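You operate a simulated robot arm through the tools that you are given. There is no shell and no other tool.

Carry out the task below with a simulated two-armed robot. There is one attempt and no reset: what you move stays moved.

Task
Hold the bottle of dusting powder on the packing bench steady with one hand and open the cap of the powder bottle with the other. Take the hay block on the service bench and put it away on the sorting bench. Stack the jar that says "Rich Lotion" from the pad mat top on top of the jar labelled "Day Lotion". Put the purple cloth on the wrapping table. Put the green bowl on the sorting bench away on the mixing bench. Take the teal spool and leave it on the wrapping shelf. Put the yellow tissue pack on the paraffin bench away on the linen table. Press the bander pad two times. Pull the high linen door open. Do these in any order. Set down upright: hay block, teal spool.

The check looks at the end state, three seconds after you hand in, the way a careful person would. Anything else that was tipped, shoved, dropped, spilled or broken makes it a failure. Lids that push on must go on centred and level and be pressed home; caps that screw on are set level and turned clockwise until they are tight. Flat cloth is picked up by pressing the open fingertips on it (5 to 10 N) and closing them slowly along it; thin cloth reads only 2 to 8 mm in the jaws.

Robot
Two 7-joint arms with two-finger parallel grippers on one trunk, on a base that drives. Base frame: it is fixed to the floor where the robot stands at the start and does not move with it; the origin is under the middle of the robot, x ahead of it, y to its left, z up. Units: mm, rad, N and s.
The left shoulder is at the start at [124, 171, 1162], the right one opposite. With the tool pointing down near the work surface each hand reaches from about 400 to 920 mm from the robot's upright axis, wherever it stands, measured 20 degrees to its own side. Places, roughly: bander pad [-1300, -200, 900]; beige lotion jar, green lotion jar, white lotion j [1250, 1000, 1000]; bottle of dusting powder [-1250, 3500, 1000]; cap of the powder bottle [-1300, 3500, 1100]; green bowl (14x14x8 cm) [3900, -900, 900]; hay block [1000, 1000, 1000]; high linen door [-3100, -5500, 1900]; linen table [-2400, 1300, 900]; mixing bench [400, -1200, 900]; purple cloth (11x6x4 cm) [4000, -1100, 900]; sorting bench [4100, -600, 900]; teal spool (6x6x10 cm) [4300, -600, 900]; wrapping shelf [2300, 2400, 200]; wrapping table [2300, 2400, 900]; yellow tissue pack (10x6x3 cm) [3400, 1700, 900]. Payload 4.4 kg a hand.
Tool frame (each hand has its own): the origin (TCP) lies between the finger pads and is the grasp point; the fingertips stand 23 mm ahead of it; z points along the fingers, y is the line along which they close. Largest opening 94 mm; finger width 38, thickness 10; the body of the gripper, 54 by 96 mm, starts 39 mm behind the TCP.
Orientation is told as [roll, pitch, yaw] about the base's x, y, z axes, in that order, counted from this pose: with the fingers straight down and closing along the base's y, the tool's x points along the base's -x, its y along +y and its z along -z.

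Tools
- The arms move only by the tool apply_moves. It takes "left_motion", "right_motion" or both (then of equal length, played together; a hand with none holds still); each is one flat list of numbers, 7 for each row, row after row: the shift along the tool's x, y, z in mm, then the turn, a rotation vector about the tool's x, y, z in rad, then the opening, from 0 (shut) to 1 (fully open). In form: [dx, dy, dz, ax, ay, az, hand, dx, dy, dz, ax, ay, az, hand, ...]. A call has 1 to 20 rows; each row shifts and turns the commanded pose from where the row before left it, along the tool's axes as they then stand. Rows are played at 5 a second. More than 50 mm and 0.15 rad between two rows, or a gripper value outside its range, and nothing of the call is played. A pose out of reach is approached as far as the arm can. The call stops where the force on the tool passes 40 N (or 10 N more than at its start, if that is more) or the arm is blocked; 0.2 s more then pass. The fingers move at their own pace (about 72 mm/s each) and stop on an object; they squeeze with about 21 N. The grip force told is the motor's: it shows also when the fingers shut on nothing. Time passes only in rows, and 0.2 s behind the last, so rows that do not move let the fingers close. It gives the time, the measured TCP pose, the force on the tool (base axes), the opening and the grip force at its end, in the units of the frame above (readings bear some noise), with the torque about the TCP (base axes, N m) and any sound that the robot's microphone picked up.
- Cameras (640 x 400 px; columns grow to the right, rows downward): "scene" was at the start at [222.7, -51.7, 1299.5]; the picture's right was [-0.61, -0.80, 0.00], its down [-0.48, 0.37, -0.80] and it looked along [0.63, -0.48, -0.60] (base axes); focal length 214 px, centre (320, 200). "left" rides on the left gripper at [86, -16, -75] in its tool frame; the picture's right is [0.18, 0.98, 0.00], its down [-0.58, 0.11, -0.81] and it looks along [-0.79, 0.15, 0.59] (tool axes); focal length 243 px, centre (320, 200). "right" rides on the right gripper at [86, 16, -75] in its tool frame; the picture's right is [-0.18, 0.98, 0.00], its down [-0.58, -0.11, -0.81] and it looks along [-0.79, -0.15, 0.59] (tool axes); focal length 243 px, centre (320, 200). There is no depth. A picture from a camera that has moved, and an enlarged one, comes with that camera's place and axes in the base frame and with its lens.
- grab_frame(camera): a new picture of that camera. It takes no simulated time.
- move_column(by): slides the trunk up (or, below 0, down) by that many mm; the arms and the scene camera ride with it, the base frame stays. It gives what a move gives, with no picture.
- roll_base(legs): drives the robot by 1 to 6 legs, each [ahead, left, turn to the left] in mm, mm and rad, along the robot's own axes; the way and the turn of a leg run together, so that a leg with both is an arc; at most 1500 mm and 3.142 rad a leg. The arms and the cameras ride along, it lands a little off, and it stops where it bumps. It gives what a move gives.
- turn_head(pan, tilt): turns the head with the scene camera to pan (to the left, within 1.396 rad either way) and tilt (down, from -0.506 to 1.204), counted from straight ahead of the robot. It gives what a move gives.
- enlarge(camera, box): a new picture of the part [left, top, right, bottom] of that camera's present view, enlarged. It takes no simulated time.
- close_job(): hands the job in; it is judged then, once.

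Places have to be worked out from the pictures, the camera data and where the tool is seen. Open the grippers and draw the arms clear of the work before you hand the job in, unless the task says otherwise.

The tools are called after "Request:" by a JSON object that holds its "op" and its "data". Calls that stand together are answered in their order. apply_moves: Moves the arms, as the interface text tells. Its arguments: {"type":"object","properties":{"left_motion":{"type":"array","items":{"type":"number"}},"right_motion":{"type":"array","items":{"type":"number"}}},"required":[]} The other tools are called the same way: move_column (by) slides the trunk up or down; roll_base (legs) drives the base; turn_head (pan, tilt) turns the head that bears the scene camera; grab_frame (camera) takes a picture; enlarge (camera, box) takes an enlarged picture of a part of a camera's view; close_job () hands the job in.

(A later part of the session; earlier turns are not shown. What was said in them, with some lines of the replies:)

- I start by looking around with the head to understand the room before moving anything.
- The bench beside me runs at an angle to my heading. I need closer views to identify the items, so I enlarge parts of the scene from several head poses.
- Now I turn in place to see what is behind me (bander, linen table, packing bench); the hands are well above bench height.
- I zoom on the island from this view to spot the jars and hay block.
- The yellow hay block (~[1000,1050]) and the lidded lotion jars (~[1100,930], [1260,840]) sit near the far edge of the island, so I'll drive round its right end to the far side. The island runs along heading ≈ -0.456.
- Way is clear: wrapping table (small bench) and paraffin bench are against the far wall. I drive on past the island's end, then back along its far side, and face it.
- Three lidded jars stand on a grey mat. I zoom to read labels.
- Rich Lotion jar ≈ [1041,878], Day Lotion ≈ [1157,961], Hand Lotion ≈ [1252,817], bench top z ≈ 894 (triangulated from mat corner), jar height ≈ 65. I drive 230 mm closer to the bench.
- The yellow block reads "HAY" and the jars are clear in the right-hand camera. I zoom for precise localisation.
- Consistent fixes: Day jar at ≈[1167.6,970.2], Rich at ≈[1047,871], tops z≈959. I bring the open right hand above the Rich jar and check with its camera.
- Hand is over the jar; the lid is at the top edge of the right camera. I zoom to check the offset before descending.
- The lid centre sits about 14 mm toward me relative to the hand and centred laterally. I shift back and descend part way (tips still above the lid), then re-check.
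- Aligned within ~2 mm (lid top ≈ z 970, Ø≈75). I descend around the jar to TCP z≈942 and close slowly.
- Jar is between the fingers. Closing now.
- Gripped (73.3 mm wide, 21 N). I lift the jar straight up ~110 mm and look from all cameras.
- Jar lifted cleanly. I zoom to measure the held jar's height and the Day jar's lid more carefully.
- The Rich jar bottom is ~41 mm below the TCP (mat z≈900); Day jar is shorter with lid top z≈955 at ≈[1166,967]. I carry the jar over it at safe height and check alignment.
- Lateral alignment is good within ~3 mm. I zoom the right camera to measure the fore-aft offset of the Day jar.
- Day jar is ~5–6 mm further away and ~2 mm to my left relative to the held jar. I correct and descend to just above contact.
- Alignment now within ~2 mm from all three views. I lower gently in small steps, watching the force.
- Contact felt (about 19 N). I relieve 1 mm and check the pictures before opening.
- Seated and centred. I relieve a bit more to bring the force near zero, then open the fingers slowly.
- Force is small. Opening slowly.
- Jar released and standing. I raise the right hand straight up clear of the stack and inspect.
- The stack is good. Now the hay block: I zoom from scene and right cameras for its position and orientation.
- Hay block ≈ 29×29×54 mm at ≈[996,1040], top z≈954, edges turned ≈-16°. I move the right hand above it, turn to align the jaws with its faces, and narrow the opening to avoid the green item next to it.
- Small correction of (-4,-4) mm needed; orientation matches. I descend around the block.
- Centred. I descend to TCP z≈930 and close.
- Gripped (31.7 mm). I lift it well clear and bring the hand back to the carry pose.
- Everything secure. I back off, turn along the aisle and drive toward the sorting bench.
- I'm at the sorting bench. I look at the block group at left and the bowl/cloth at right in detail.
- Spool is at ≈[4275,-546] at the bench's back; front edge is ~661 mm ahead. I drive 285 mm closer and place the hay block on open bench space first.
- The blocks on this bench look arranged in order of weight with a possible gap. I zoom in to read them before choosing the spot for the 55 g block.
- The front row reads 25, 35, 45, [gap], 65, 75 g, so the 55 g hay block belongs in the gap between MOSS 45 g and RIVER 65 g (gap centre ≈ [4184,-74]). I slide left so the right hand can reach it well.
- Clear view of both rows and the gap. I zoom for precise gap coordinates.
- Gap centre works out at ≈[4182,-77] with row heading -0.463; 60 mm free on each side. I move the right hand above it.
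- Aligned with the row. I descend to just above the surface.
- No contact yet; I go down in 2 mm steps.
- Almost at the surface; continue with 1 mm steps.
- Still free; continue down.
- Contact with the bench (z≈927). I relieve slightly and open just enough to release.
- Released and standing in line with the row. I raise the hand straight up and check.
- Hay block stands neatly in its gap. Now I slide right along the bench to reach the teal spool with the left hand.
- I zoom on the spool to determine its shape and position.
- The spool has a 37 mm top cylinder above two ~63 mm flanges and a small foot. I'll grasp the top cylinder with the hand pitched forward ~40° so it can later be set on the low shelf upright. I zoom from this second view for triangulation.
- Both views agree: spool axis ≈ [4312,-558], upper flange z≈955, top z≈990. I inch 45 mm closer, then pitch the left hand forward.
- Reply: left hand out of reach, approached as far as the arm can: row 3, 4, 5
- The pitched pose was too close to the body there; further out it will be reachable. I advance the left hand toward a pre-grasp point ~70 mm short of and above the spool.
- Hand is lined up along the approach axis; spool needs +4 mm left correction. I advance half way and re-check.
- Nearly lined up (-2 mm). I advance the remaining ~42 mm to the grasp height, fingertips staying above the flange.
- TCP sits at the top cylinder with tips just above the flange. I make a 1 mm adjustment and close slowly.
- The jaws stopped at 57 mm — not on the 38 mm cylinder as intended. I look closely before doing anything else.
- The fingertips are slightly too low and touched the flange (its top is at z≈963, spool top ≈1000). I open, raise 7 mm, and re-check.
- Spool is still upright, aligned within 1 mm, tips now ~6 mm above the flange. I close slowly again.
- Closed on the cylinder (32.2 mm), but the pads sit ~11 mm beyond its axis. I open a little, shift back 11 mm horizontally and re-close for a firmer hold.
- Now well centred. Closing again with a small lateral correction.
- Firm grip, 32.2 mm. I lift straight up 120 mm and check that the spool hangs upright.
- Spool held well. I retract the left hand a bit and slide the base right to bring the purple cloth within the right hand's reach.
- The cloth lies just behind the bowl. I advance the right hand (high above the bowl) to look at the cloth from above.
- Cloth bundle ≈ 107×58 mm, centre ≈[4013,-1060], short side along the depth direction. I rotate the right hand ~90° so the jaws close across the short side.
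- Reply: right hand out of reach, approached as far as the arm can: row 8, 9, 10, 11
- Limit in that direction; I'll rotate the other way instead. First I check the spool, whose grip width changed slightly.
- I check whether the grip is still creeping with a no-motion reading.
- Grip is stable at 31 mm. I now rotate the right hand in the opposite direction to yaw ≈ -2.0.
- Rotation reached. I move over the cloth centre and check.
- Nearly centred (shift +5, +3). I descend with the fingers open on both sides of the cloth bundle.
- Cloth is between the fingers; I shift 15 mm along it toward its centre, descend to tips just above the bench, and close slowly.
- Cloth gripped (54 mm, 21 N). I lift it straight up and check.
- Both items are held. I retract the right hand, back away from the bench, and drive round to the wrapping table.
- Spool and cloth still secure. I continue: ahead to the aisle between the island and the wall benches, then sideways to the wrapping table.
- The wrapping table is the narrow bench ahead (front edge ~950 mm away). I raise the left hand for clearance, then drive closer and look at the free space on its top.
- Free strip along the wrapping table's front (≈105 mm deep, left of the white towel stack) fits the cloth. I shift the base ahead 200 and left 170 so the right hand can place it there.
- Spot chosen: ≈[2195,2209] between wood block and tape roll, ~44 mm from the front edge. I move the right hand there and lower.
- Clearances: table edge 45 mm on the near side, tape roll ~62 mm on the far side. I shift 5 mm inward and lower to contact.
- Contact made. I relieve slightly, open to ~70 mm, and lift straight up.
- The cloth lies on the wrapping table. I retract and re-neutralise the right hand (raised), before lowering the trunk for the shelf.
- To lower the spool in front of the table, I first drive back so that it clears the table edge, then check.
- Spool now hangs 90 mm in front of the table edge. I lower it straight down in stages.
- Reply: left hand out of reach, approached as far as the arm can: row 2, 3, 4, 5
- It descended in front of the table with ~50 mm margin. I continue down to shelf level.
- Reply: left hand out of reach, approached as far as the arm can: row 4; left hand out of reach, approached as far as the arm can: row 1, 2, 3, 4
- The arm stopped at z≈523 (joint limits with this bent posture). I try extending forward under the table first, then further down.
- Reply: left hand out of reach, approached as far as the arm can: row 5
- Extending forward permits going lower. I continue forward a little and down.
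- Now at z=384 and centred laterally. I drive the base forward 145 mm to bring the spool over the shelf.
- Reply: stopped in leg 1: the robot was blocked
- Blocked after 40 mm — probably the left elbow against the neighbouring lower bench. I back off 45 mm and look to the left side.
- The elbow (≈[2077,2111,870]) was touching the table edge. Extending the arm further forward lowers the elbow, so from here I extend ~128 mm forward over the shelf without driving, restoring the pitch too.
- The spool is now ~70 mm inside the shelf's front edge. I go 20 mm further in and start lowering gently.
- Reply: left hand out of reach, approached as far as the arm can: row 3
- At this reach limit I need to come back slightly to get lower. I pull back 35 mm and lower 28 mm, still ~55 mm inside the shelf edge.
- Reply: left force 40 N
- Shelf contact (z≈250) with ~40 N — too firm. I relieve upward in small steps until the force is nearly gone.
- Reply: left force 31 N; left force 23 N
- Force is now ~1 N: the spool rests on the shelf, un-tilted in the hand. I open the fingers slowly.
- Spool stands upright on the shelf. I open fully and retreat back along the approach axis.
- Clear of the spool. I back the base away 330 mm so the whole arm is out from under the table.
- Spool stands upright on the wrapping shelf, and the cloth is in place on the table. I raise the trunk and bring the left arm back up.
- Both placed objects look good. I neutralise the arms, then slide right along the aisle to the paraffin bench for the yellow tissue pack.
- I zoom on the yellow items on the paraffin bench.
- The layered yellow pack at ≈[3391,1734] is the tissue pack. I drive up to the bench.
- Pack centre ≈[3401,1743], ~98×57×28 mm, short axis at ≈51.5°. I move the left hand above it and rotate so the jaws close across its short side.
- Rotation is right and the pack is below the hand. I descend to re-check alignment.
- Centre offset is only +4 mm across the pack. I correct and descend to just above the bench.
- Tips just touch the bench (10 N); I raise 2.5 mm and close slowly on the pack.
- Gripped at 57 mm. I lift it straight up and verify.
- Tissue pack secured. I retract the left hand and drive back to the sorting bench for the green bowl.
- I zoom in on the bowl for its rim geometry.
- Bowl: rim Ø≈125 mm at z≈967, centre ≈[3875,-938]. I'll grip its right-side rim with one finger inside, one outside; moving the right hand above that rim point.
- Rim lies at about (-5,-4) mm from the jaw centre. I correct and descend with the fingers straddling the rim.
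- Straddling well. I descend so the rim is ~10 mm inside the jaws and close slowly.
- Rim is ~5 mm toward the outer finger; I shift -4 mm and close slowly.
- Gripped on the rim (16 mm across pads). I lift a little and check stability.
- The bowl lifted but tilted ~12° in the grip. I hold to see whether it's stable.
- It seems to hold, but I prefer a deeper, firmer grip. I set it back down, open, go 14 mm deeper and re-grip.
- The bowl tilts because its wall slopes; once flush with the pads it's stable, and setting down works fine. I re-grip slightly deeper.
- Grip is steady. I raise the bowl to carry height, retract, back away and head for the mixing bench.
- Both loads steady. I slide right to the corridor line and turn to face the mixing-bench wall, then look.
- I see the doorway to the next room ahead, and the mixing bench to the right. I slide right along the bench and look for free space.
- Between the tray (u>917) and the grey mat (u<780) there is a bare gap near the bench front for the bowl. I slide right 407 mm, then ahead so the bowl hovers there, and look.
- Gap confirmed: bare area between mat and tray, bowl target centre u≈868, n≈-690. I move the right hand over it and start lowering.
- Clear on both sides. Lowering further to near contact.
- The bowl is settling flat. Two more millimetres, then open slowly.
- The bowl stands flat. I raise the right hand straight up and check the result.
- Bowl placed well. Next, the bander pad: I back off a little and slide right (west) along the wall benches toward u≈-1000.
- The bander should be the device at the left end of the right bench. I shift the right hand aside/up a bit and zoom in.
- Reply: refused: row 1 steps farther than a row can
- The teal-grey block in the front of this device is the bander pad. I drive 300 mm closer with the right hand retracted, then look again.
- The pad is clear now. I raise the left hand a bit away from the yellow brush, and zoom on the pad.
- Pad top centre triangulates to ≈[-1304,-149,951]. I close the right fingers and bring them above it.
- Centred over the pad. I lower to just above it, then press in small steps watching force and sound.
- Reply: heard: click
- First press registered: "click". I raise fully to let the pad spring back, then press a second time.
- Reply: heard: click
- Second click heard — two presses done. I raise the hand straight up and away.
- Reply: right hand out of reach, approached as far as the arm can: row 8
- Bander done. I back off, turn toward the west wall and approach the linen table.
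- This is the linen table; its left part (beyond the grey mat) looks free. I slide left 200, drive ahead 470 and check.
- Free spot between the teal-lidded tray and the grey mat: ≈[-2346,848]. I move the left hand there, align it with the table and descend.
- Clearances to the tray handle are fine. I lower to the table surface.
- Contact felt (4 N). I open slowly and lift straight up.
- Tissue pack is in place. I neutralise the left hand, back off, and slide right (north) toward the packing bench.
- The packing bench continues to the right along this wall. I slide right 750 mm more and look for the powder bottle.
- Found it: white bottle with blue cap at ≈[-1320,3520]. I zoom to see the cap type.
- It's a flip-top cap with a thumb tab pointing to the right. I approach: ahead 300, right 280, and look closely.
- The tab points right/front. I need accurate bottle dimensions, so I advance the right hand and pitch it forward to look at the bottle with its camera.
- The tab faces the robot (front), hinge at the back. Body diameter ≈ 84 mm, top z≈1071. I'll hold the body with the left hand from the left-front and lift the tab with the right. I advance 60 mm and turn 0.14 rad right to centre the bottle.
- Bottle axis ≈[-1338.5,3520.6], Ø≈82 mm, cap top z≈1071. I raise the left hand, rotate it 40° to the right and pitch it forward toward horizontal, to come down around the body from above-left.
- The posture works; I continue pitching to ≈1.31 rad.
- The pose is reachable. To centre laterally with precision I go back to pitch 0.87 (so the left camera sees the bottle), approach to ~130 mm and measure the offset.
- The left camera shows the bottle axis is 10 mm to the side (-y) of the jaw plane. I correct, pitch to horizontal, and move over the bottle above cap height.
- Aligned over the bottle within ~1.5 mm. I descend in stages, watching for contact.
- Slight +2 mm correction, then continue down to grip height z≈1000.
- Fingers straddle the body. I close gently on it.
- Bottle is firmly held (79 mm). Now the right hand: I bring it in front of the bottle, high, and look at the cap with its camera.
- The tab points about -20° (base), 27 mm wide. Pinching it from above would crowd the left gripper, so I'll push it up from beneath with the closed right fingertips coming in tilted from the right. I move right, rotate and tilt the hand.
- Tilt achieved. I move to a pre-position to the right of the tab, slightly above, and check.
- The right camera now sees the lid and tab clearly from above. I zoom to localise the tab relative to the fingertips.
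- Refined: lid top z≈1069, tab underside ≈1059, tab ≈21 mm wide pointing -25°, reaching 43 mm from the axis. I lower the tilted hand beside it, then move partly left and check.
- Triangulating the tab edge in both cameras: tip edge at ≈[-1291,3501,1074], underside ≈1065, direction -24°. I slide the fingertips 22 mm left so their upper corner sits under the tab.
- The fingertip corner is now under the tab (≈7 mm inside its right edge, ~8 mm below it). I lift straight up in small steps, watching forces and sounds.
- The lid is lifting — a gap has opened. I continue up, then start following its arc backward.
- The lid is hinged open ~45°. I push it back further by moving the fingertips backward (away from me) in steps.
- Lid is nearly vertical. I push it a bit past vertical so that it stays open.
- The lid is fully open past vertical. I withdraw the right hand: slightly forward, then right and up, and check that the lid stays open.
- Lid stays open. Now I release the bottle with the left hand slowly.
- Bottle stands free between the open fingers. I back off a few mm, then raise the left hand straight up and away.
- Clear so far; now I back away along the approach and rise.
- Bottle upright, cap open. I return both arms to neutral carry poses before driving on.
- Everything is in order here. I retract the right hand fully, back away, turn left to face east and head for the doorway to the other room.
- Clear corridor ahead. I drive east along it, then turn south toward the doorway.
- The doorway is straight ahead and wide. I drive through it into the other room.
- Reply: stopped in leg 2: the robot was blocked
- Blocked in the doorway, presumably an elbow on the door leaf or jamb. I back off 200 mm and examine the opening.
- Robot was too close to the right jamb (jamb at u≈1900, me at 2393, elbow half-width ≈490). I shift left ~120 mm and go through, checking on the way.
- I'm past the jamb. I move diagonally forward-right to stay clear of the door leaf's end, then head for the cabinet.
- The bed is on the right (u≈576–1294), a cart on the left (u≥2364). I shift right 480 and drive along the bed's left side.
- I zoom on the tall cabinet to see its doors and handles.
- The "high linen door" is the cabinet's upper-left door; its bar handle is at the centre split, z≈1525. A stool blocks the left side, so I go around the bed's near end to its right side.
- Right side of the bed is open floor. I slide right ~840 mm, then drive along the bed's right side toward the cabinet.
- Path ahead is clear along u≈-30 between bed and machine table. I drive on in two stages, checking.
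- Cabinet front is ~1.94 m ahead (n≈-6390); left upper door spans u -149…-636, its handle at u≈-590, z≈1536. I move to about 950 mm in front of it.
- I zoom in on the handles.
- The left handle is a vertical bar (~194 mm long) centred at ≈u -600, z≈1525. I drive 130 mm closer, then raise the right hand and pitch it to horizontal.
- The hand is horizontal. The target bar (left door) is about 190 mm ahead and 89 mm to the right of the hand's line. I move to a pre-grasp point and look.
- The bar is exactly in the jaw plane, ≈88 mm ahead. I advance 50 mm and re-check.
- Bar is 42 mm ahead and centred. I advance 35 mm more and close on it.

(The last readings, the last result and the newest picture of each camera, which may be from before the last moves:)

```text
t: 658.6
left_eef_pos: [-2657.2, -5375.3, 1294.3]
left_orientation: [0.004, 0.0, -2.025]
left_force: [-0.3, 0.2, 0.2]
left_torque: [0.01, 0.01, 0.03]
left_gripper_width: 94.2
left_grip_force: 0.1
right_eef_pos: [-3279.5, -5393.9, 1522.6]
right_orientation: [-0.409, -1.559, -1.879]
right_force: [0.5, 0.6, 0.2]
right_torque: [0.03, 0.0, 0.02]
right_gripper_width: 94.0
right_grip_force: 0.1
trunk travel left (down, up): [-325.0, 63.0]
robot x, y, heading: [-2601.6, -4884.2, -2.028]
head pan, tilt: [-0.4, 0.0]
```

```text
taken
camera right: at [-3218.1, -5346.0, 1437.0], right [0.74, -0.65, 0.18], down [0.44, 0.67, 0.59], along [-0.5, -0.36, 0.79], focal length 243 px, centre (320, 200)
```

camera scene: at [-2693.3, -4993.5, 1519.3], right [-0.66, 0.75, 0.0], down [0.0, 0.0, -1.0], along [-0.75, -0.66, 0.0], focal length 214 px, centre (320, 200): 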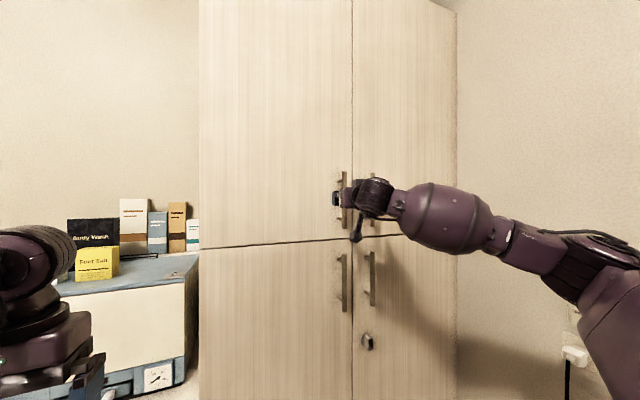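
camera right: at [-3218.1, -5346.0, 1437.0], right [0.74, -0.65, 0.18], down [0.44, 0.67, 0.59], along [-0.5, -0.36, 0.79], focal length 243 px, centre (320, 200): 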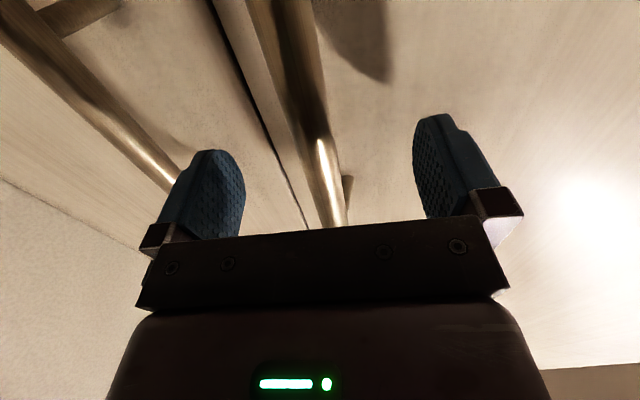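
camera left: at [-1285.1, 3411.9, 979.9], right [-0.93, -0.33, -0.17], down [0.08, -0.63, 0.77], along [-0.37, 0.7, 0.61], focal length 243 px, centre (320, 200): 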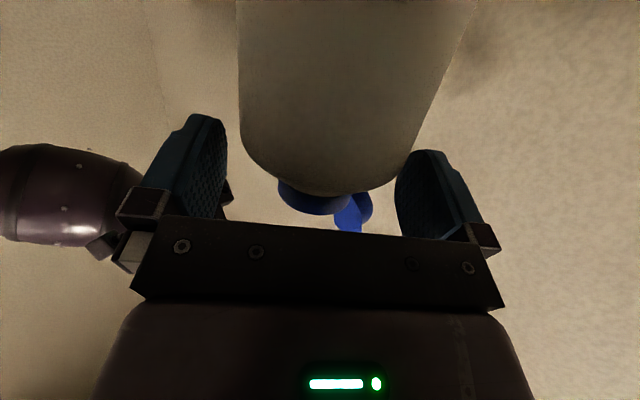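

Request:
{"op": "apply_moves", "data": {"right_motion": [0, 0, 0, 0, 0, 0, 0.7, 0, 0, 0, 0, 0, 0, 0.45, 0, 0, 0, 0, 0, 0, 0.3, 0, 0, 0, 0, 0, 0, 0.2, 0, 0, 0, 0, 0, 0, 0.1, 0, 0, 0, 0, 0, 0, 0, 0, 0, 0, 0, 0, 0, 0, 0, 0, 0, 0, 0, 0, 0]}}

Request:
{"op": "grab_frame", "data": {"camera": "right"}}

Request:
{"op": "enlarge", "data": {"camera": "scene", "box": [280, 140, 420, 280]}}

```text
t: 660.4
left_eef_pos: [-2656.9, -5375.5, 1294.6]
left_orientation: [0.0, -0.004, -2.025]
left_force: [-0.6, -0.2, 0.6]
left_torque: [-0.04, -0.01, -0.02]
left_gripper_width: 93.9
left_grip_force: 0.1
right_eef_pos: [-3279.3, -5394.3, 1522.0]
right_orientation: [-0.36, -1.559, -1.925]
right_force: [2.4, -0.9, -1.2]
right_torque: [-0.67, -0.88, 0.03]
right_gripper_width: 17.8
right_grip_force: 45.3
trunk travel left (down, up): [-325.0, 63.0]
robot x, y, heading: [-2599.9, -4882.9, -2.019]
head pan, tilt: [-0.4, 0.0]
```

```text
taken
camera right: at [-3217.7, -5346.4, 1436.9], right [0.74, -0.65, 0.18], down [0.44, 0.67, 0.59], along [-0.5, -0.36, 0.79], focal length 243 px, centre (320, 200)
```

right: 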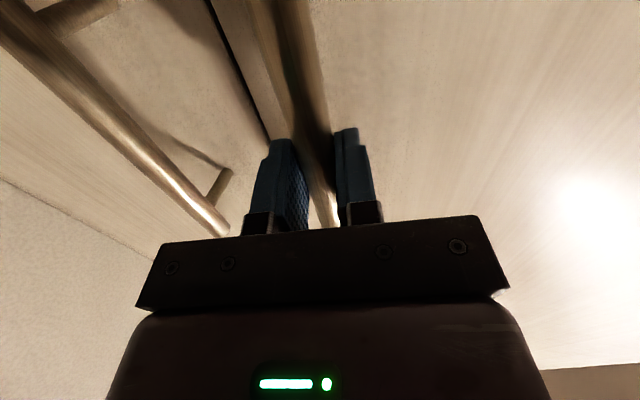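

```text
2.86 times, centred on (350, 210) of scene
camera zoom: at [-2693.4, -4993.7, 1519.3], right [-0.66, 0.75, 0.0], down [0.0, 0.0, -1.0], along [-0.75, -0.66, 0.0], focal length 613 px, centre (234, 171)
```

zoom: 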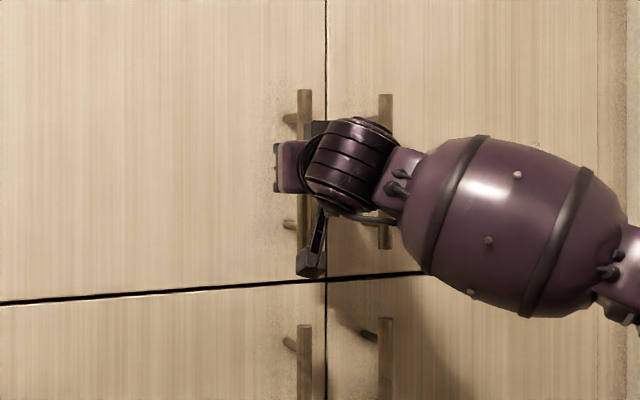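

Gripped the bar (17.8 mm). From the hand pose the handle is at u≈-570, n≈-6293 and the hinge near u≈-146, so I pull along that arc — first ~15°.

Request:
{"op": "apply_moves", "data": {"right_motion": [0, -2, -12, 0, 0, 0, 0, 0, -1.5, -20, 0, 0, 0, 0, 0, -0.5, -26, 0, 0, 0, 0, 0, 0.5, -27, 0, 0, 0, 0, 0, 1, -27, 0, 0, 0, 0, 0, 0, 0, 0, 0, 0, 0]}}

Request:
{"op": "grab_frame", "data": {"camera": "scene"}}

Request:
{"op": "grab_frame", "data": {"camera": "right"}}

```text
t: 661.8
left_eef_pos: [-2657.1, -5376.4, 1293.6]
left_orientation: [0.004, 0.0, -2.025]
left_force: [-0.1, -0.2, 0.5]
left_torque: [-0.01, 0.02, 0.01]
left_gripper_width: 93.9
left_grip_force: 0.0
right_eef_pos: [-3208.7, -5308.6, 1522.5]
right_orientation: [-0.39, -1.556, -1.893]
right_force: [0.8, -2.1, -6.9]
right_torque: [-0.51, -0.99, 0.26]
right_gripper_width: 17.8
right_grip_force: 44.6
trunk travel left (down, up): [-325.0, 63.0]
robot x, y, heading: [-2603.1, -4880.7, -2.03]
head pan, tilt: [-0.4, 0.0]
```

```text
taken
camera scene: at [-2694.2, -4994.2, 1519.2], right [-0.66, 0.75, 0.0], down [0.0, 0.0, -1.0], along [-0.75, -0.66, 0.0], focal length 214 px, centre (320, 200)
```

scene: 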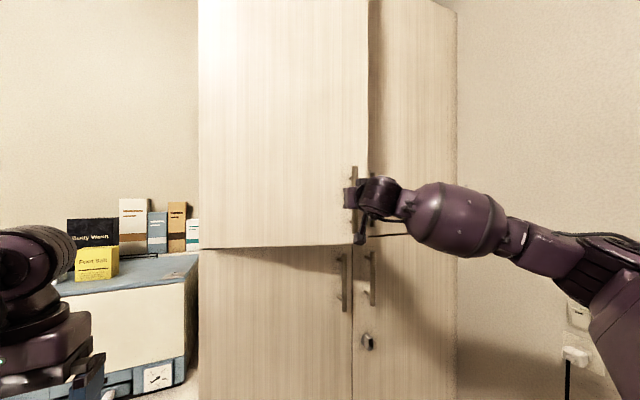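

```text
taken
camera right: at [-3145.8, -5261.6, 1437.2], right [0.74, -0.65, 0.18], down [0.44, 0.67, 0.59], along [-0.5, -0.36, 0.79], focal length 243 px, centre (320, 200)
```

right: 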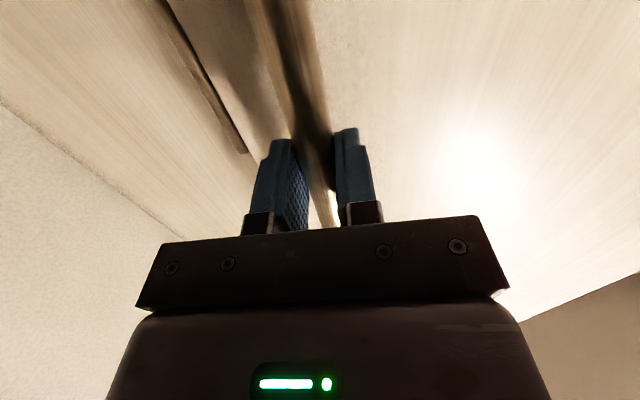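

The upper-left door is swinging open (~15°), forces are low. I continue along the arc to ~30°, then ~45°.

Request:
{"op": "apply_moves", "data": {"right_motion": [0, 3, -22, 0, 0, 0, 0, 0, 4, -22, 0, 0, 0, 0, 0, 5, -22, 0, 0, 0, 0, 0, 6.5, -21.5, 0, 0, 0, 0, 0, 7.5, -20.5, 0, 0, 0, 0, 0, 0, 0, 0, 0, 0, 0]}}

Request:
{"op": "grab_frame", "data": {"camera": "scene"}}

```text
t: 663.2
left_eef_pos: [-2656.5, -5378.1, 1292.6]
left_orientation: [0.004, 0.0, -2.024]
left_force: [0.0, -0.5, 0.1]
left_torque: [0.0, 0.01, 0.0]
left_gripper_width: 93.9
left_grip_force: 0.0
right_eef_pos: [-3119.6, -5247.5, 1522.3]
right_orientation: [-0.366, -1.554, -1.921]
right_force: [3.7, -3.7, -24.0]
right_torque: [-0.77, -1.2, 0.18]
right_gripper_width: 17.9
right_grip_force: 45.0
trunk travel left (down, up): [-325.0, 63.0]
robot x, y, heading: [-2603.5, -4881.9, -2.027]
head pan, tilt: [-0.4, 0.0]
```

```text
taken
camera scene: at [-2695.0, -4995.5, 1518.9], right [-0.66, 0.75, 0.0], down [0.0, 0.0, -1.0], along [-0.75, -0.66, 0.0], focal length 214 px, centre (320, 200)
```

scene: 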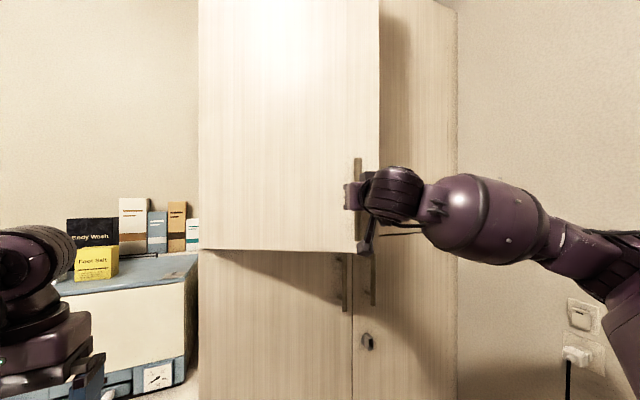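

Door at ~30°. The hand is getting close to my body, so from here I pull by moving the base along the arc (hand held fixed). First I ease the vertical force.

Request:
{"op": "apply_moves", "data": {"right_motion": [2, 0, 0, 0, 0, 0, 0, 0, 0, 0, 0, 0, 0, 0]}}

Request:
{"op": "roll_base", "data": {"legs": [[-43, 35.5, 0], [-38, 40.7, 0]]}}

Request:
{"op": "grab_frame", "data": {"camera": "scene"}}

```text
t: 663.8
left_eef_pos: [-2656.8, -5377.6, 1293.9]
left_orientation: [0.003, 0.0, -2.022]
left_force: [-0.5, 0.0, 0.2]
left_torque: [-0.03, -0.02, 0.01]
left_gripper_width: 94.1
left_grip_force: 0.0
right_eef_pos: [-3119.1, -5245.8, 1524.0]
right_orientation: [-0.398, -1.559, -1.888]
right_force: [3.9, -7.9, -12.4]
right_torque: [0.41, -1.79, 0.18]
right_gripper_width: 17.5
right_grip_force: 45.3
trunk travel left (down, up): [-325.0, 63.0]
robot x, y, heading: [-2600.6, -4883.0, -2.027]
head pan, tilt: [-0.4, 0.0]
```

```text
t: 665.4
left_eef_pos: [-2553.9, -5338.0, 1293.0]
left_orientation: [0.003, -0.001, -2.025]
left_force: [0.8, -0.6, -0.2]
left_torque: [0.01, 0.01, 0.0]
left_gripper_width: 94.2
left_grip_force: 0.0
right_eef_pos: [-3016.2, -5207.1, 1523.4]
right_orientation: [-0.445, -1.56, -1.841]
right_force: [0.6, -7.7, -4.6]
right_torque: [-1.14, -0.72, -0.3]
right_gripper_width: 17.5
right_grip_force: 44.9
trunk travel left (down, up): [-325.0, 63.0]
robot x, y, heading: [-2497.9, -4847.2, -2.03]
head pan, tilt: [-0.4, 0.0]
```

```text
taken
camera scene: at [-2590.2, -4956.3, 1519.2], right [-0.66, 0.75, 0.0], down [0.0, 0.0, -1.0], along [-0.75, -0.66, 0.0], focal length 214 px, centre (320, 200)
```

scene: 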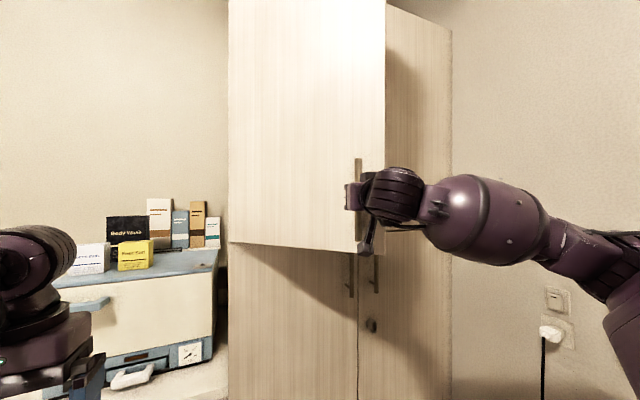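

Smooth, low forces; door ≈45°. I continue the arc with the base to ~60° and then ~75°.

Request:
{"op": "roll_base", "data": {"legs": [[-32.3, 45.3, 0], [-26.3, 49.2, 0]]}}

Request:
{"op": "grab_frame", "data": {"camera": "scene"}}

Request:
{"op": "grab_frame", "data": {"camera": "right"}}

```text
t: 667.2
left_eef_pos: [-2444.7, -5325.7, 1293.4]
left_orientation: [0.003, -0.002, -2.024]
left_force: [-0.2, -0.4, 0.8]
left_torque: [-0.03, 0.03, 0.02]
left_gripper_width: 94.1
left_grip_force: 0.1
right_eef_pos: [-2907.2, -5193.6, 1523.2]
right_orientation: [-0.375, -1.561, -1.91]
right_force: [-1.1, 1.8, -5.5]
right_torque: [-1.02, -0.5, -0.25]
right_gripper_width: 17.6
right_grip_force: 45.0
trunk travel left (down, up): [-325.0, 63.0]
robot x, y, heading: [-2390.1, -4831.0, -2.03]
head pan, tilt: [-0.4, 0.0]
```

```text
taken
camera scene: at [-2481.5, -4943.9, 1519.2], right [-0.66, 0.75, 0.0], down [0.0, 0.0, -1.0], along [-0.75, -0.66, 0.0], focal length 214 px, centre (320, 200)
```

scene: 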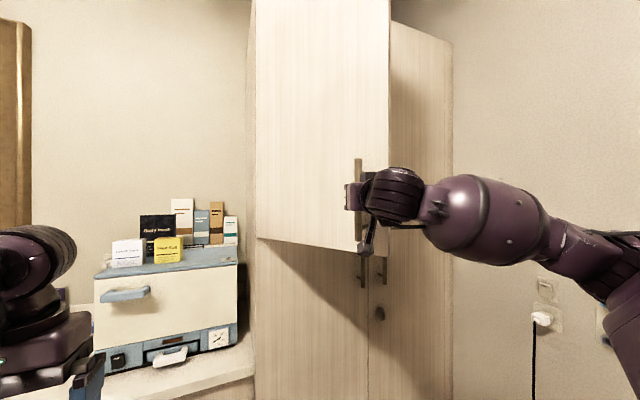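

```text
taken
camera right: at [-2845.3, -5146.8, 1438.4], right [0.74, -0.65, 0.18], down [0.45, 0.67, 0.59], along [-0.5, -0.36, 0.79], focal length 243 px, centre (320, 200)
```

right: 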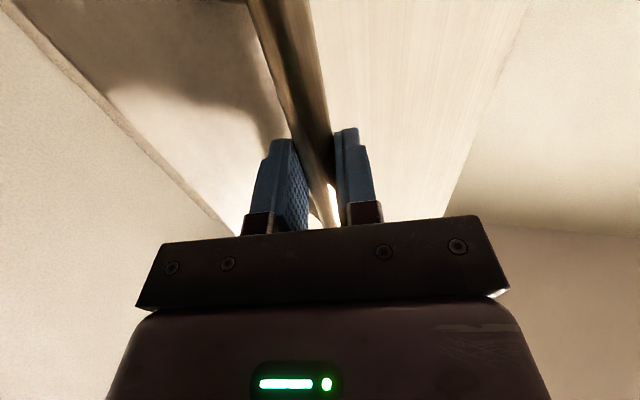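

Request:
{"op": "roll_base", "data": {"legs": [[-19.5, 52.2, 0], [-12.6, 54.3, 0]]}}

Request:
{"op": "grab_frame", "data": {"camera": "scene"}}

Request:
{"op": "grab_frame", "data": {"camera": "right"}}

```text
t: 669.1
left_eef_pos: [-2334.9, -5343.2, 1293.6]
left_orientation: [0.005, -0.002, -2.025]
left_force: [0.7, 0.9, 0.7]
left_torque: [-0.03, 0.01, -0.03]
left_gripper_width: 93.6
left_grip_force: 0.0
right_eef_pos: [-2796.2, -5211.0, 1525.2]
right_orientation: [-0.33, -1.56, -1.959]
right_force: [1.1, 8.9, -8.8]
right_torque: [-0.57, -0.68, -0.32]
right_gripper_width: 17.7
right_grip_force: 44.6
trunk travel left (down, up): [-325.0, 63.0]
robot x, y, heading: [-2275.5, -4847.7, -2.027]
head pan, tilt: [-0.4, 0.0]
```

```text
taken
camera scene: at [-2370.7, -4961.2, 1519.3], right [-0.66, 0.75, 0.0], down [0.0, 0.0, -1.0], along [-0.75, -0.66, 0.0], focal length 214 px, centre (320, 200)
```

scene: 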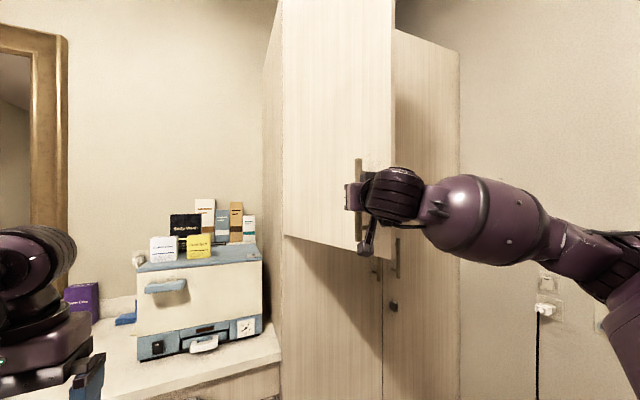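

```text
taken
camera right: at [-2734.7, -5164.3, 1438.6], right [0.74, -0.65, 0.18], down [0.45, 0.67, 0.59], along [-0.5, -0.36, 0.79], focal length 243 px, centre (320, 200)
```

right: 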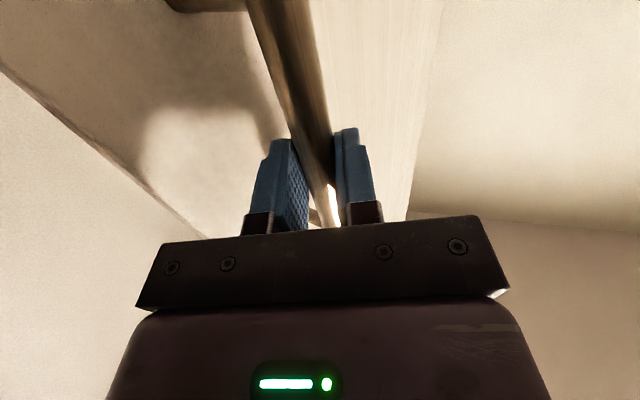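

Door ≈75° open. I release the bar with a small opening and back the hand off along its axis.

Request:
{"op": "apply_moves", "data": {"right_motion": [0, 0, 0, 0, 0, 0, 0.22, 0, 0, 0, 0, 0, 0, 0.28, 0, 0, 0, 0, 0, 0, 0.32, 0, 0, -10, 0, 0, 0, 0.32, 0, 0, -20, 0, 0, 0, 0.32, 0, 0, -25, 0, 0, 0, 0.32, 0, 0, -25, 0, 0, 0, 0.32, 0, 0, 0, 0, 0, 0, 0.2]}}

Request:
{"op": "grab_frame", "data": {"camera": "scene"}}

Request:
{"op": "grab_frame", "data": {"camera": "right"}}

```text
t: 670.9
left_eef_pos: [-2334.9, -5343.9, 1293.5]
left_orientation: [0.003, -0.003, -2.025]
left_force: [0.8, 0.4, -0.5]
left_torque: [-0.01, -0.01, 0.0]
left_gripper_width: 93.8
left_grip_force: 0.0
right_eef_pos: [-2744.8, -5151.3, 1524.8]
right_orientation: [-0.363, -1.56, -1.926]
right_force: [-0.5, 0.9, 0.3]
right_torque: [0.01, 0.0, 0.02]
right_gripper_width: 18.7
right_grip_force: 0.0
trunk travel left (down, up): [-325.0, 63.0]
robot x, y, heading: [-2274.2, -4853.2, -2.025]
head pan, tilt: [-0.4, 0.0]
```

```text
taken
camera scene: at [-2371.0, -4962.7, 1519.2], right [-0.66, 0.75, 0.0], down [0.0, 0.0, -1.0], along [-0.75, -0.66, 0.0], focal length 214 px, centre (320, 200)
```

scene: 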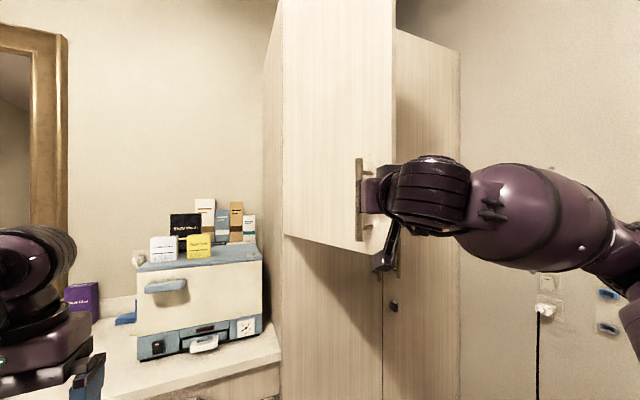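

```text
taken
camera right: at [-2681.3, -5104.2, 1438.6], right [0.74, -0.65, 0.18], down [0.45, 0.67, 0.59], along [-0.5, -0.36, 0.79], focal length 243 px, centre (320, 200)
```

right: 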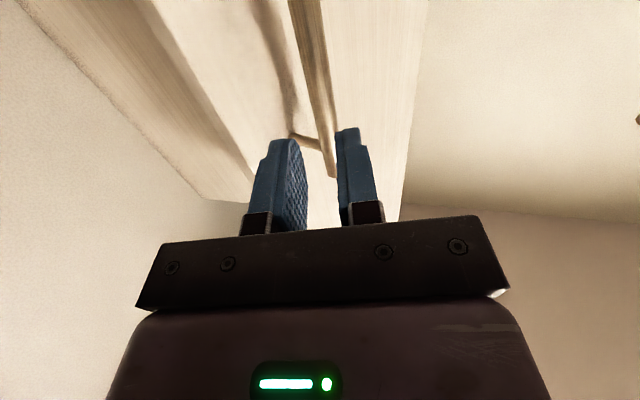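

The door stays put. To open it fully I move the closed hand to the inside (right of the free edge), turned slightly left.

Request:
{"op": "apply_moves", "data": {"right_motion": [0, -39, 0, 0, 0, 0, 0, 0, -39, 2, 0, 0, 0, 0, 0, -39, 2, 0, 0, 0, 0, 0, -40, 3, 0, 0, 0, 0, 0, 0, 0, -0.149, 0, 0, 0, 0, 0, 0, -0.149, 0, 0, 0, 0, 0, 0, -0.149, 0, 0, 0, 0, 0, 0, -0.149, 0, 0, 0, 0, 0, 0, 0, 0, 0, 0]}}

Request:
{"op": "grab_frame", "data": {"camera": "scene"}}

Request:
{"op": "grab_frame", "data": {"camera": "right"}}

```text
t: 672.9
left_eef_pos: [-2333.8, -5344.9, 1294.7]
left_orientation: [0.004, -0.001, -2.024]
left_force: [-0.1, 0.1, 0.1]
left_torque: [-0.01, -0.01, -0.01]
left_gripper_width: 94.0
left_grip_force: 0.2
right_eef_pos: [-2867.0, -5053.8, 1525.8]
right_orientation: [0.216, -1.56, -1.907]
right_force: [-0.8, -0.6, -0.3]
right_torque: [0.0, 0.01, 0.02]
right_gripper_width: 0.2
right_grip_force: 20.8
trunk travel left (down, up): [-325.0, 63.0]
robot x, y, heading: [-2277.1, -4851.7, -2.024]
head pan, tilt: [-0.4, 0.0]
```

```text
taken
camera scene: at [-2370.5, -4962.3, 1519.3], right [-0.66, 0.75, 0.0], down [0.0, 0.0, -1.0], along [-0.75, -0.66, 0.0], focal length 214 px, centre (320, 200)
```

scene: 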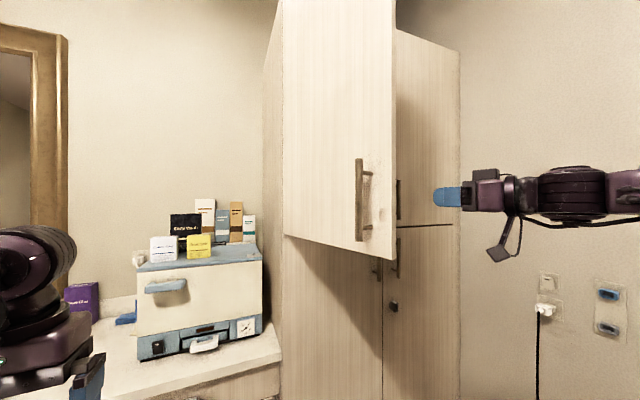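

```text
taken
camera right: at [-2840.4, -4980.3, 1439.4], right [0.98, -0.12, 0.19], down [-0.01, 0.81, 0.59], along [-0.22, -0.58, 0.79], focal length 243 px, centre (320, 200)
```

right: 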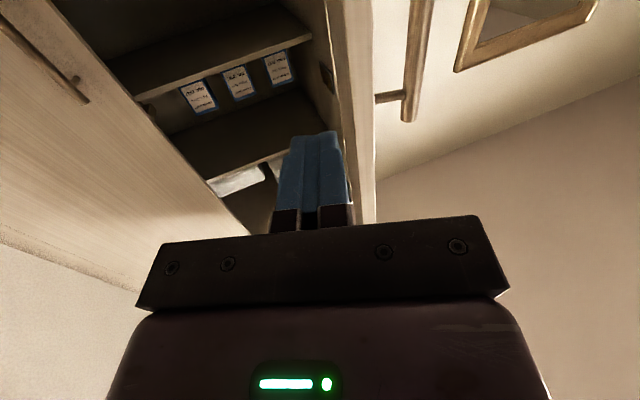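

I can see inside the cabinet; the hand is just right of the door's free edge. I move in ~110 mm, then push the door leftward.

Request:
{"op": "apply_moves", "data": {"right_motion": [0, -12.4, 34.5, 0, 0, 0, 0, 0, -12.4, 34.5, 0, 0, 0, 0, 0, -12.4, 34.5, 0, 0, 0, 0, 0, 0, 0, 0, 0, 0, 0]}}

Request:
{"op": "apply_moves", "data": {"right_motion": [0, 23.5, 8.4, 0, 0, 0, 0, 0, 23.5, 8.4, 0, 0, 0, 0, 0, 18, 6, 0, 0, 0, 0, 0, 0, 0, 0, 0, 0, 0]}}

Request:
{"op": "grab_frame", "data": {"camera": "scene"}}

Request:
{"op": "grab_frame", "data": {"camera": "right"}}

```text
t: 673.9
left_eef_pos: [-2334.4, -5344.2, 1294.0]
left_orientation: [0.004, -0.002, -2.025]
left_force: [0.0, 0.1, 0.3]
left_torque: [-0.06, 0.0, 0.03]
left_gripper_width: 94.1
left_grip_force: 0.0
right_eef_pos: [-2917.1, -5152.2, 1523.2]
right_orientation: [0.319, -1.56, -2.012]
right_force: [-0.2, 0.5, 0.4]
right_torque: [-0.04, -0.01, -0.02]
right_gripper_width: 0.0
right_grip_force: 21.1
trunk travel left (down, up): [-325.0, 63.0]
robot x, y, heading: [-2277.4, -4849.3, -2.025]
head pan, tilt: [-0.4, 0.0]
```

```text
t: 674.9
left_eef_pos: [-2333.3, -5345.1, 1293.5]
left_orientation: [0.004, -0.002, -2.024]
left_force: [0.3, -0.5, -0.9]
left_torque: [0.01, -0.02, 0.03]
left_gripper_width: 94.1
left_grip_force: 0.2
right_eef_pos: [-2854.4, -5183.3, 1524.2]
right_orientation: [0.316, -1.561, -2.009]
right_force: [-0.4, -0.1, -0.8]
right_torque: [-0.02, 0.02, 0.01]
right_gripper_width: 0.3
right_grip_force: 20.8
trunk travel left (down, up): [-325.0, 63.0]
robot x, y, heading: [-2277.8, -4855.7, -2.032]
head pan, tilt: [-0.4, 0.0]
```

```text
taken
camera scene: at [-2371.0, -4962.0, 1519.3], right [-0.66, 0.75, 0.0], down [0.0, 0.0, -1.0], along [-0.75, -0.66, 0.0], focal length 214 px, centre (320, 200)
```

scene: 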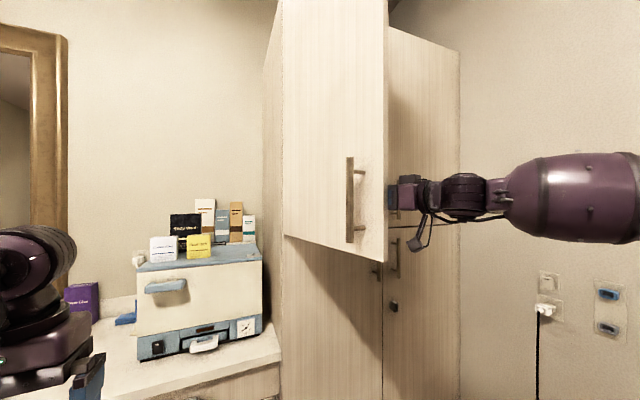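

```text
taken
camera right: at [-2828.5, -5108.6, 1438.1], right [0.97, -0.12, 0.19], down [-0.01, 0.81, 0.59], along [-0.22, -0.58, 0.79], focal length 243 px, centre (320, 200)
```

right: 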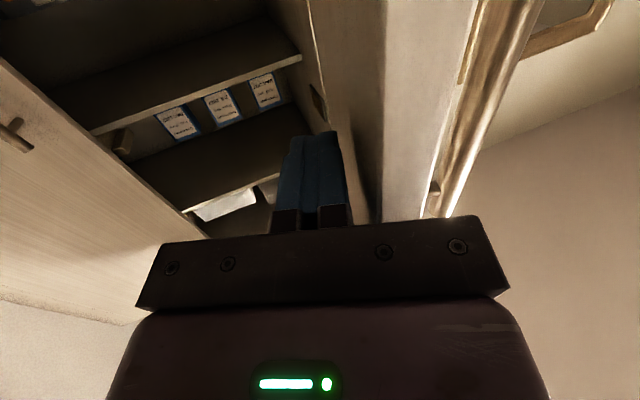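

The door is being pushed. I continue leftward ~100 mm.

Request:
{"op": "apply_moves", "data": {"right_motion": [0, 23.5, 8.4, 0, 0, 0, 0, 0, 23.5, 8.4, 0, 0, 0, 0, 0, 23.5, 8.4, 0, 0, 0, 0, 0, 23.5, 8.4, 0, 0, 0, 0, 0, 0, 0, 0, 0, 0, 0]}}

Request:
{"op": "grab_frame", "data": {"camera": "scene"}}

Request:
{"op": "grab_frame", "data": {"camera": "right"}}

```text
t: 676.1
left_eef_pos: [-2333.7, -5341.5, 1295.4]
left_orientation: [0.004, -0.002, -2.024]
left_force: [0.9, 0.1, 0.2]
left_torque: [-0.03, 0.01, 0.0]
left_gripper_width: 94.1
left_grip_force: 0.0
right_eef_pos: [-2763.2, -5226.9, 1525.0]
right_orientation: [0.313, -1.562, -2.003]
right_force: [5.5, 15.0, -1.6]
right_torque: [-0.48, 0.22, 0.3]
right_gripper_width: 0.0
right_grip_force: 20.8
trunk travel left (down, up): [-325.0, 63.0]
robot x, y, heading: [-2276.2, -4852.2, -2.024]
head pan, tilt: [-0.4, 0.0]
```

```text
taken
camera scene: at [-2370.3, -4959.1, 1519.6], right [-0.66, 0.75, 0.0], down [0.0, 0.0, -1.0], along [-0.75, -0.66, 0.0], focal length 214 px, centre (320, 200)
```

scene: 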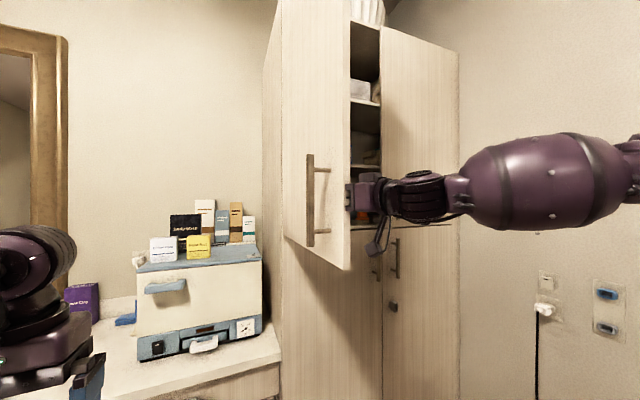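

```text
taken
camera right: at [-2737.9, -5151.7, 1438.7], right [0.98, -0.12, 0.19], down [-0.01, 0.81, 0.59], along [-0.22, -0.57, 0.79], focal length 243 px, centre (320, 200)
```

right: 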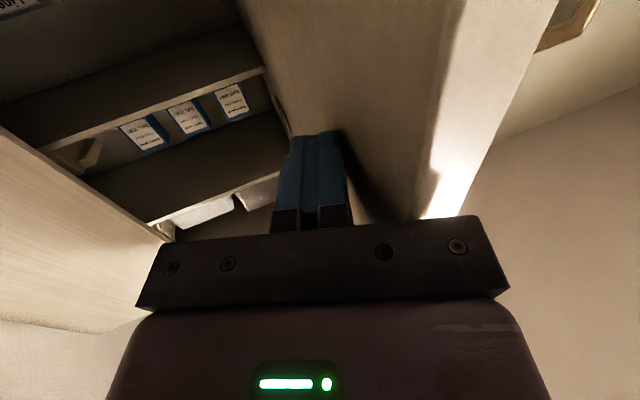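

The door is at about 90°. I withdraw the hand to the right and back out, clear of the door.

Request:
{"op": "apply_moves", "data": {"right_motion": [0, -20, -7, 0, 0, 0, 0, 0, -30, -11, 0, 0, 0, 0, 0, -30, -11, 0, 0, 0, 0, 0, 12.7, -35.3, 0, 0, 0, 0, 0, 12.7, -35.3, 0, 0, 0, 0, 0, 12.7, -35.3, 0, 0, 0, 0, 0, 12.7, -35.3, 0, 0, 0, 0, 0, 0, 0, 0, 0, 0, 0]}}

Request:
{"op": "grab_frame", "data": {"camera": "scene"}}

```text
t: 677.9
left_eef_pos: [-2336.3, -5343.5, 1294.5]
left_orientation: [0.003, 0.0, -2.025]
left_force: [-0.2, 0.3, -0.9]
left_torque: [0.05, -0.04, -0.01]
left_gripper_width: 93.8
left_grip_force: 0.0
right_eef_pos: [-2778.6, -5057.2, 1524.5]
right_orientation: [0.465, -1.558, -2.157]
right_force: [-0.6, -0.5, -1.0]
right_torque: [-0.01, 0.01, 0.02]
right_gripper_width: 0.0
right_grip_force: 20.4
trunk travel left (down, up): [-325.0, 63.0]
robot x, y, heading: [-2276.5, -4855.7, -2.025]
head pan, tilt: [-0.4, 0.0]
```

```text
taken
camera scene: at [-2373.2, -4963.0, 1519.0], right [-0.66, 0.75, 0.0], down [0.0, 0.0, -1.0], along [-0.75, -0.66, 0.0], focal length 214 px, centre (320, 200)
```

scene: 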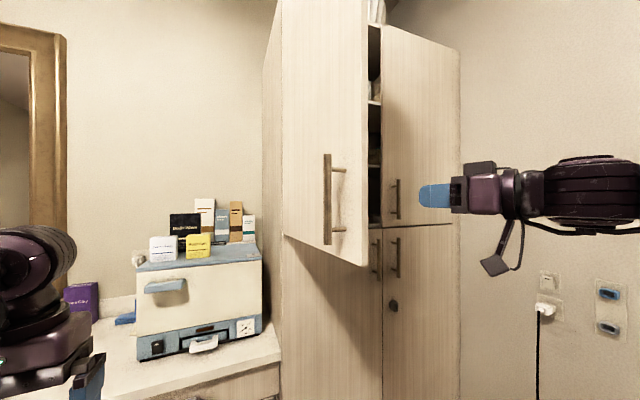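

The door settled slightly back (~81°). I check whether it's stable over time.

Request:
{"op": "apply_moves", "data": {"right_motion": [0, 0, 0, 0, 0, 0, 0, 0, 0, 0, 0, 0, 0, 0, 0, 0, 0, 0, 0, 0, 0, 0, 0, 0, 0, 0, 0, 0, 0, 0, 0, 0, 0, 0, 0, 0, 0, 0, 0, 0, 0, 0, 0, 0, 0, 0, 0, 0, 0, 0, 0, 0, 0, 0, 0, 0, 0, 0, 0, 0, 0, 0, 0, 0, 0, 0, 0, 0, 0, 0]}}

Request:
{"op": "grab_frame", "data": {"camera": "scene"}}

```text
t: 680.1
left_eef_pos: [-2334.3, -5344.3, 1293.7]
left_orientation: [0.002, -0.001, -2.024]
left_force: [0.0, 0.3, 0.3]
left_torque: [-0.01, 0.04, 0.02]
left_gripper_width: 93.9
left_grip_force: 0.1
right_eef_pos: [-2774.6, -5056.1, 1525.5]
right_orientation: [0.24, -1.56, -1.93]
right_force: [-0.6, 0.6, -0.4]
right_torque: [-0.01, 0.03, -0.04]
right_gripper_width: 0.1
right_grip_force: 20.8
trunk travel left (down, up): [-325.0, 63.0]
robot x, y, heading: [-2280.4, -4853.5, -2.021]
head pan, tilt: [-0.4, 0.0]
```

```text
taken
camera scene: at [-2370.7, -4962.3, 1519.3], right [-0.66, 0.75, 0.0], down [0.0, 0.0, -1.0], along [-0.75, -0.66, 0.0], focal length 214 px, centre (320, 200)
```

scene: 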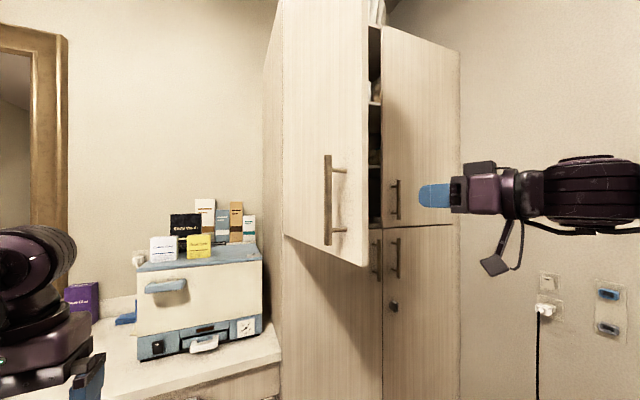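

The door is stable at its stop (~81°). I back the base off 200 mm, then lower and neutralise the right arm with the gripper open.

Request:
{"op": "roll_base", "data": {"legs": [[-200, 0, 0]]}}

Request:
{"op": "apply_moves", "data": {"right_motion": [45, 0, 0, 0, 0, 0, 0, 45, 0, 0, 0, 0, 0, 0, 45, 0, 0, 0, 0, 0, 0, 45, 0, 0, 0, 0, 0, 0, 40, 0, 0, 0, 0, 0, 0.5, 0, 0, 20, 0.149, 0, 0, 1, 0, 0, 20, 0.149, 0, 0, 1, 0, 0, 20, 0.149, 0, 0, 1, 0, 0, 0, 0, 0, 0, 1]}}

Request:
{"op": "apply_moves", "data": {"right_motion": [0, 0, 0, 0, 0.1428, 0, 1, 0, 0, 0, 0, 0.1428, 0, 1, 0, 0, 0, 0, 0.1428, 0, 1, 0, 0, 0, 0, 0.1428, 0, 1, 0, 0, 0, 0, 0.1428, 0, 1, 0, 0, 0, 0, 0.1428, 0, 1, 0, 0, 0, 0, 0.1428, 0, 1, 0, 0, 0, 0, 0.1428, 0, 1, 0, 0, 0, 0, 0.1428, 0, 1, 0, 0, 0, 0, 0.1428, 0, 1, 0, 0, 0, 0, 0.1428, 0, 1, 0, 0, 0, 0, 0, 0, 1]}}

Request:
{"op": "grab_frame", "data": {"camera": "scene"}}

```text
t: 681.7
left_eef_pos: [-2248.0, -5168.8, 1293.8]
left_orientation: [0.003, -0.001, -2.024]
left_force: [0.2, -0.3, 0.4]
left_torque: [-0.04, -0.01, -0.04]
left_gripper_width: 94.1
left_grip_force: 0.0
right_eef_pos: [-2687.9, -4880.4, 1525.5]
right_orientation: [0.241, -1.56, -1.932]
right_force: [0.4, 0.1, -0.2]
right_torque: [0.01, 0.01, 0.0]
right_gripper_width: 0.1
right_grip_force: 21.2
trunk travel left (down, up): [-325.0, 63.0]
robot x, y, heading: [-2191.8, -4677.3, -2.029]
head pan, tilt: [-0.4, 0.0]
```

```text
t: 683.7
left_eef_pos: [-2247.4, -5168.3, 1293.3]
left_orientation: [0.002, -0.002, -2.025]
left_force: [0.1, -0.4, 0.6]
left_torque: [0.0, 0.0, 0.0]
left_gripper_width: 93.7
left_grip_force: 0.0
right_eef_pos: [-2771.9, -4888.8, 1369.9]
right_orientation: [-0.097, -1.557, -2.041]
right_force: [-0.3, -0.6, 0.6]
right_torque: [-0.02, -0.01, -0.01]
right_gripper_width: 94.2
right_grip_force: 0.1
right hand out of reach, approached as far as the arm can: row 2, 3, 6, 7, 8
trunk travel left (down, up): [-325.0, 63.0]
robot x, y, heading: [-2189.6, -4675.5, -2.027]
head pan, tilt: [-0.4, 0.0]
```

```text
t: 686.3
left_eef_pos: [-2247.5, -5168.3, 1293.2]
left_orientation: [0.002, -0.001, -2.025]
left_force: [0.0, 0.3, -0.3]
left_torque: [-0.02, -0.03, 0.0]
left_gripper_width: 94.2
left_grip_force: 0.0
right_eef_pos: [-2772.6, -4887.2, 1370.4]
right_orientation: [-0.003, 0.013, -2.139]
right_force: [0.1, -0.2, 0.4]
right_torque: [0.0, 0.02, 0.0]
right_gripper_width: 94.1
right_grip_force: 0.0
trunk travel left (down, up): [-325.0, 63.0]
robot x, y, heading: [-2192.4, -4675.0, -2.029]
head pan, tilt: [-0.4, 0.0]
```

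```text
taken
camera scene: at [-2284.4, -4786.5, 1519.4], right [-0.66, 0.75, 0.0], down [0.0, 0.0, -1.0], along [-0.75, -0.66, 0.0], focal length 214 px, centre (320, 200)
```

scene: 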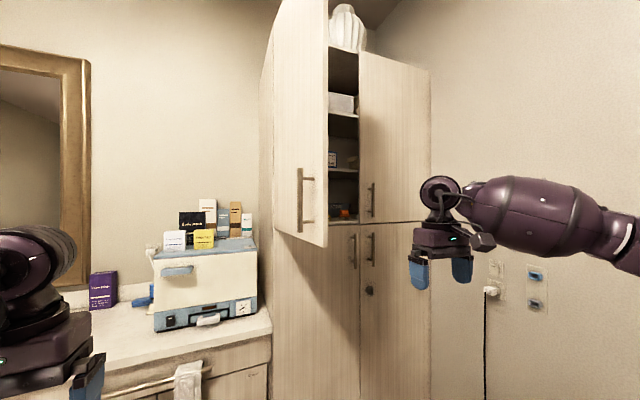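

All nine jobs are done: the door is open and steady, both grippers are open and the arms are clear. I hand in.

Request:
{"op": "close_job", "data": {}}

```text
The job is handed in.
```

I finished all nine jobs and handed in. I checked each result on camera as I did it, but did not go back round for a final look before handing in.

- **Powder bottle:** I held the bottle with the left hand and flipped its cap open past vertical with the right. The bottle stood upright afterwards.
- **Hay block:** it stands upright on the sorting bench. The blocks there are laid out by weight, so I put the 55 g block in the gap between 45 g and 65 g.
- **Lotion jars:** "Rich Lotion" is stacked on top of "Day Lotion".
- **Purple cloth:** it is on the front of the wrapping table.
- **Green bowl:** it stands flat on the mixing bench.
- **Teal spool:** it stands upright on the wrapping shelf. It touched down at about 40 N, harder than intended, and I eased off before letting go.
- **Yellow tissue pack:** it is on the linen table, between the teal-lidded tray and the grey mat.
- **Bander pad:** I pressed it twice and heard a click each time.
- **High linen door:** the upper-left cabinet door is open about 81° and stayed there.

The robot was blocked twice while driving. The first time, its left elbow appeared to touch the edge of the wrapping table. The second was in the doorway to the linen room, most likely its right elbow on the door frame. Both times I backed off, and everything in view afterwards was still in place.
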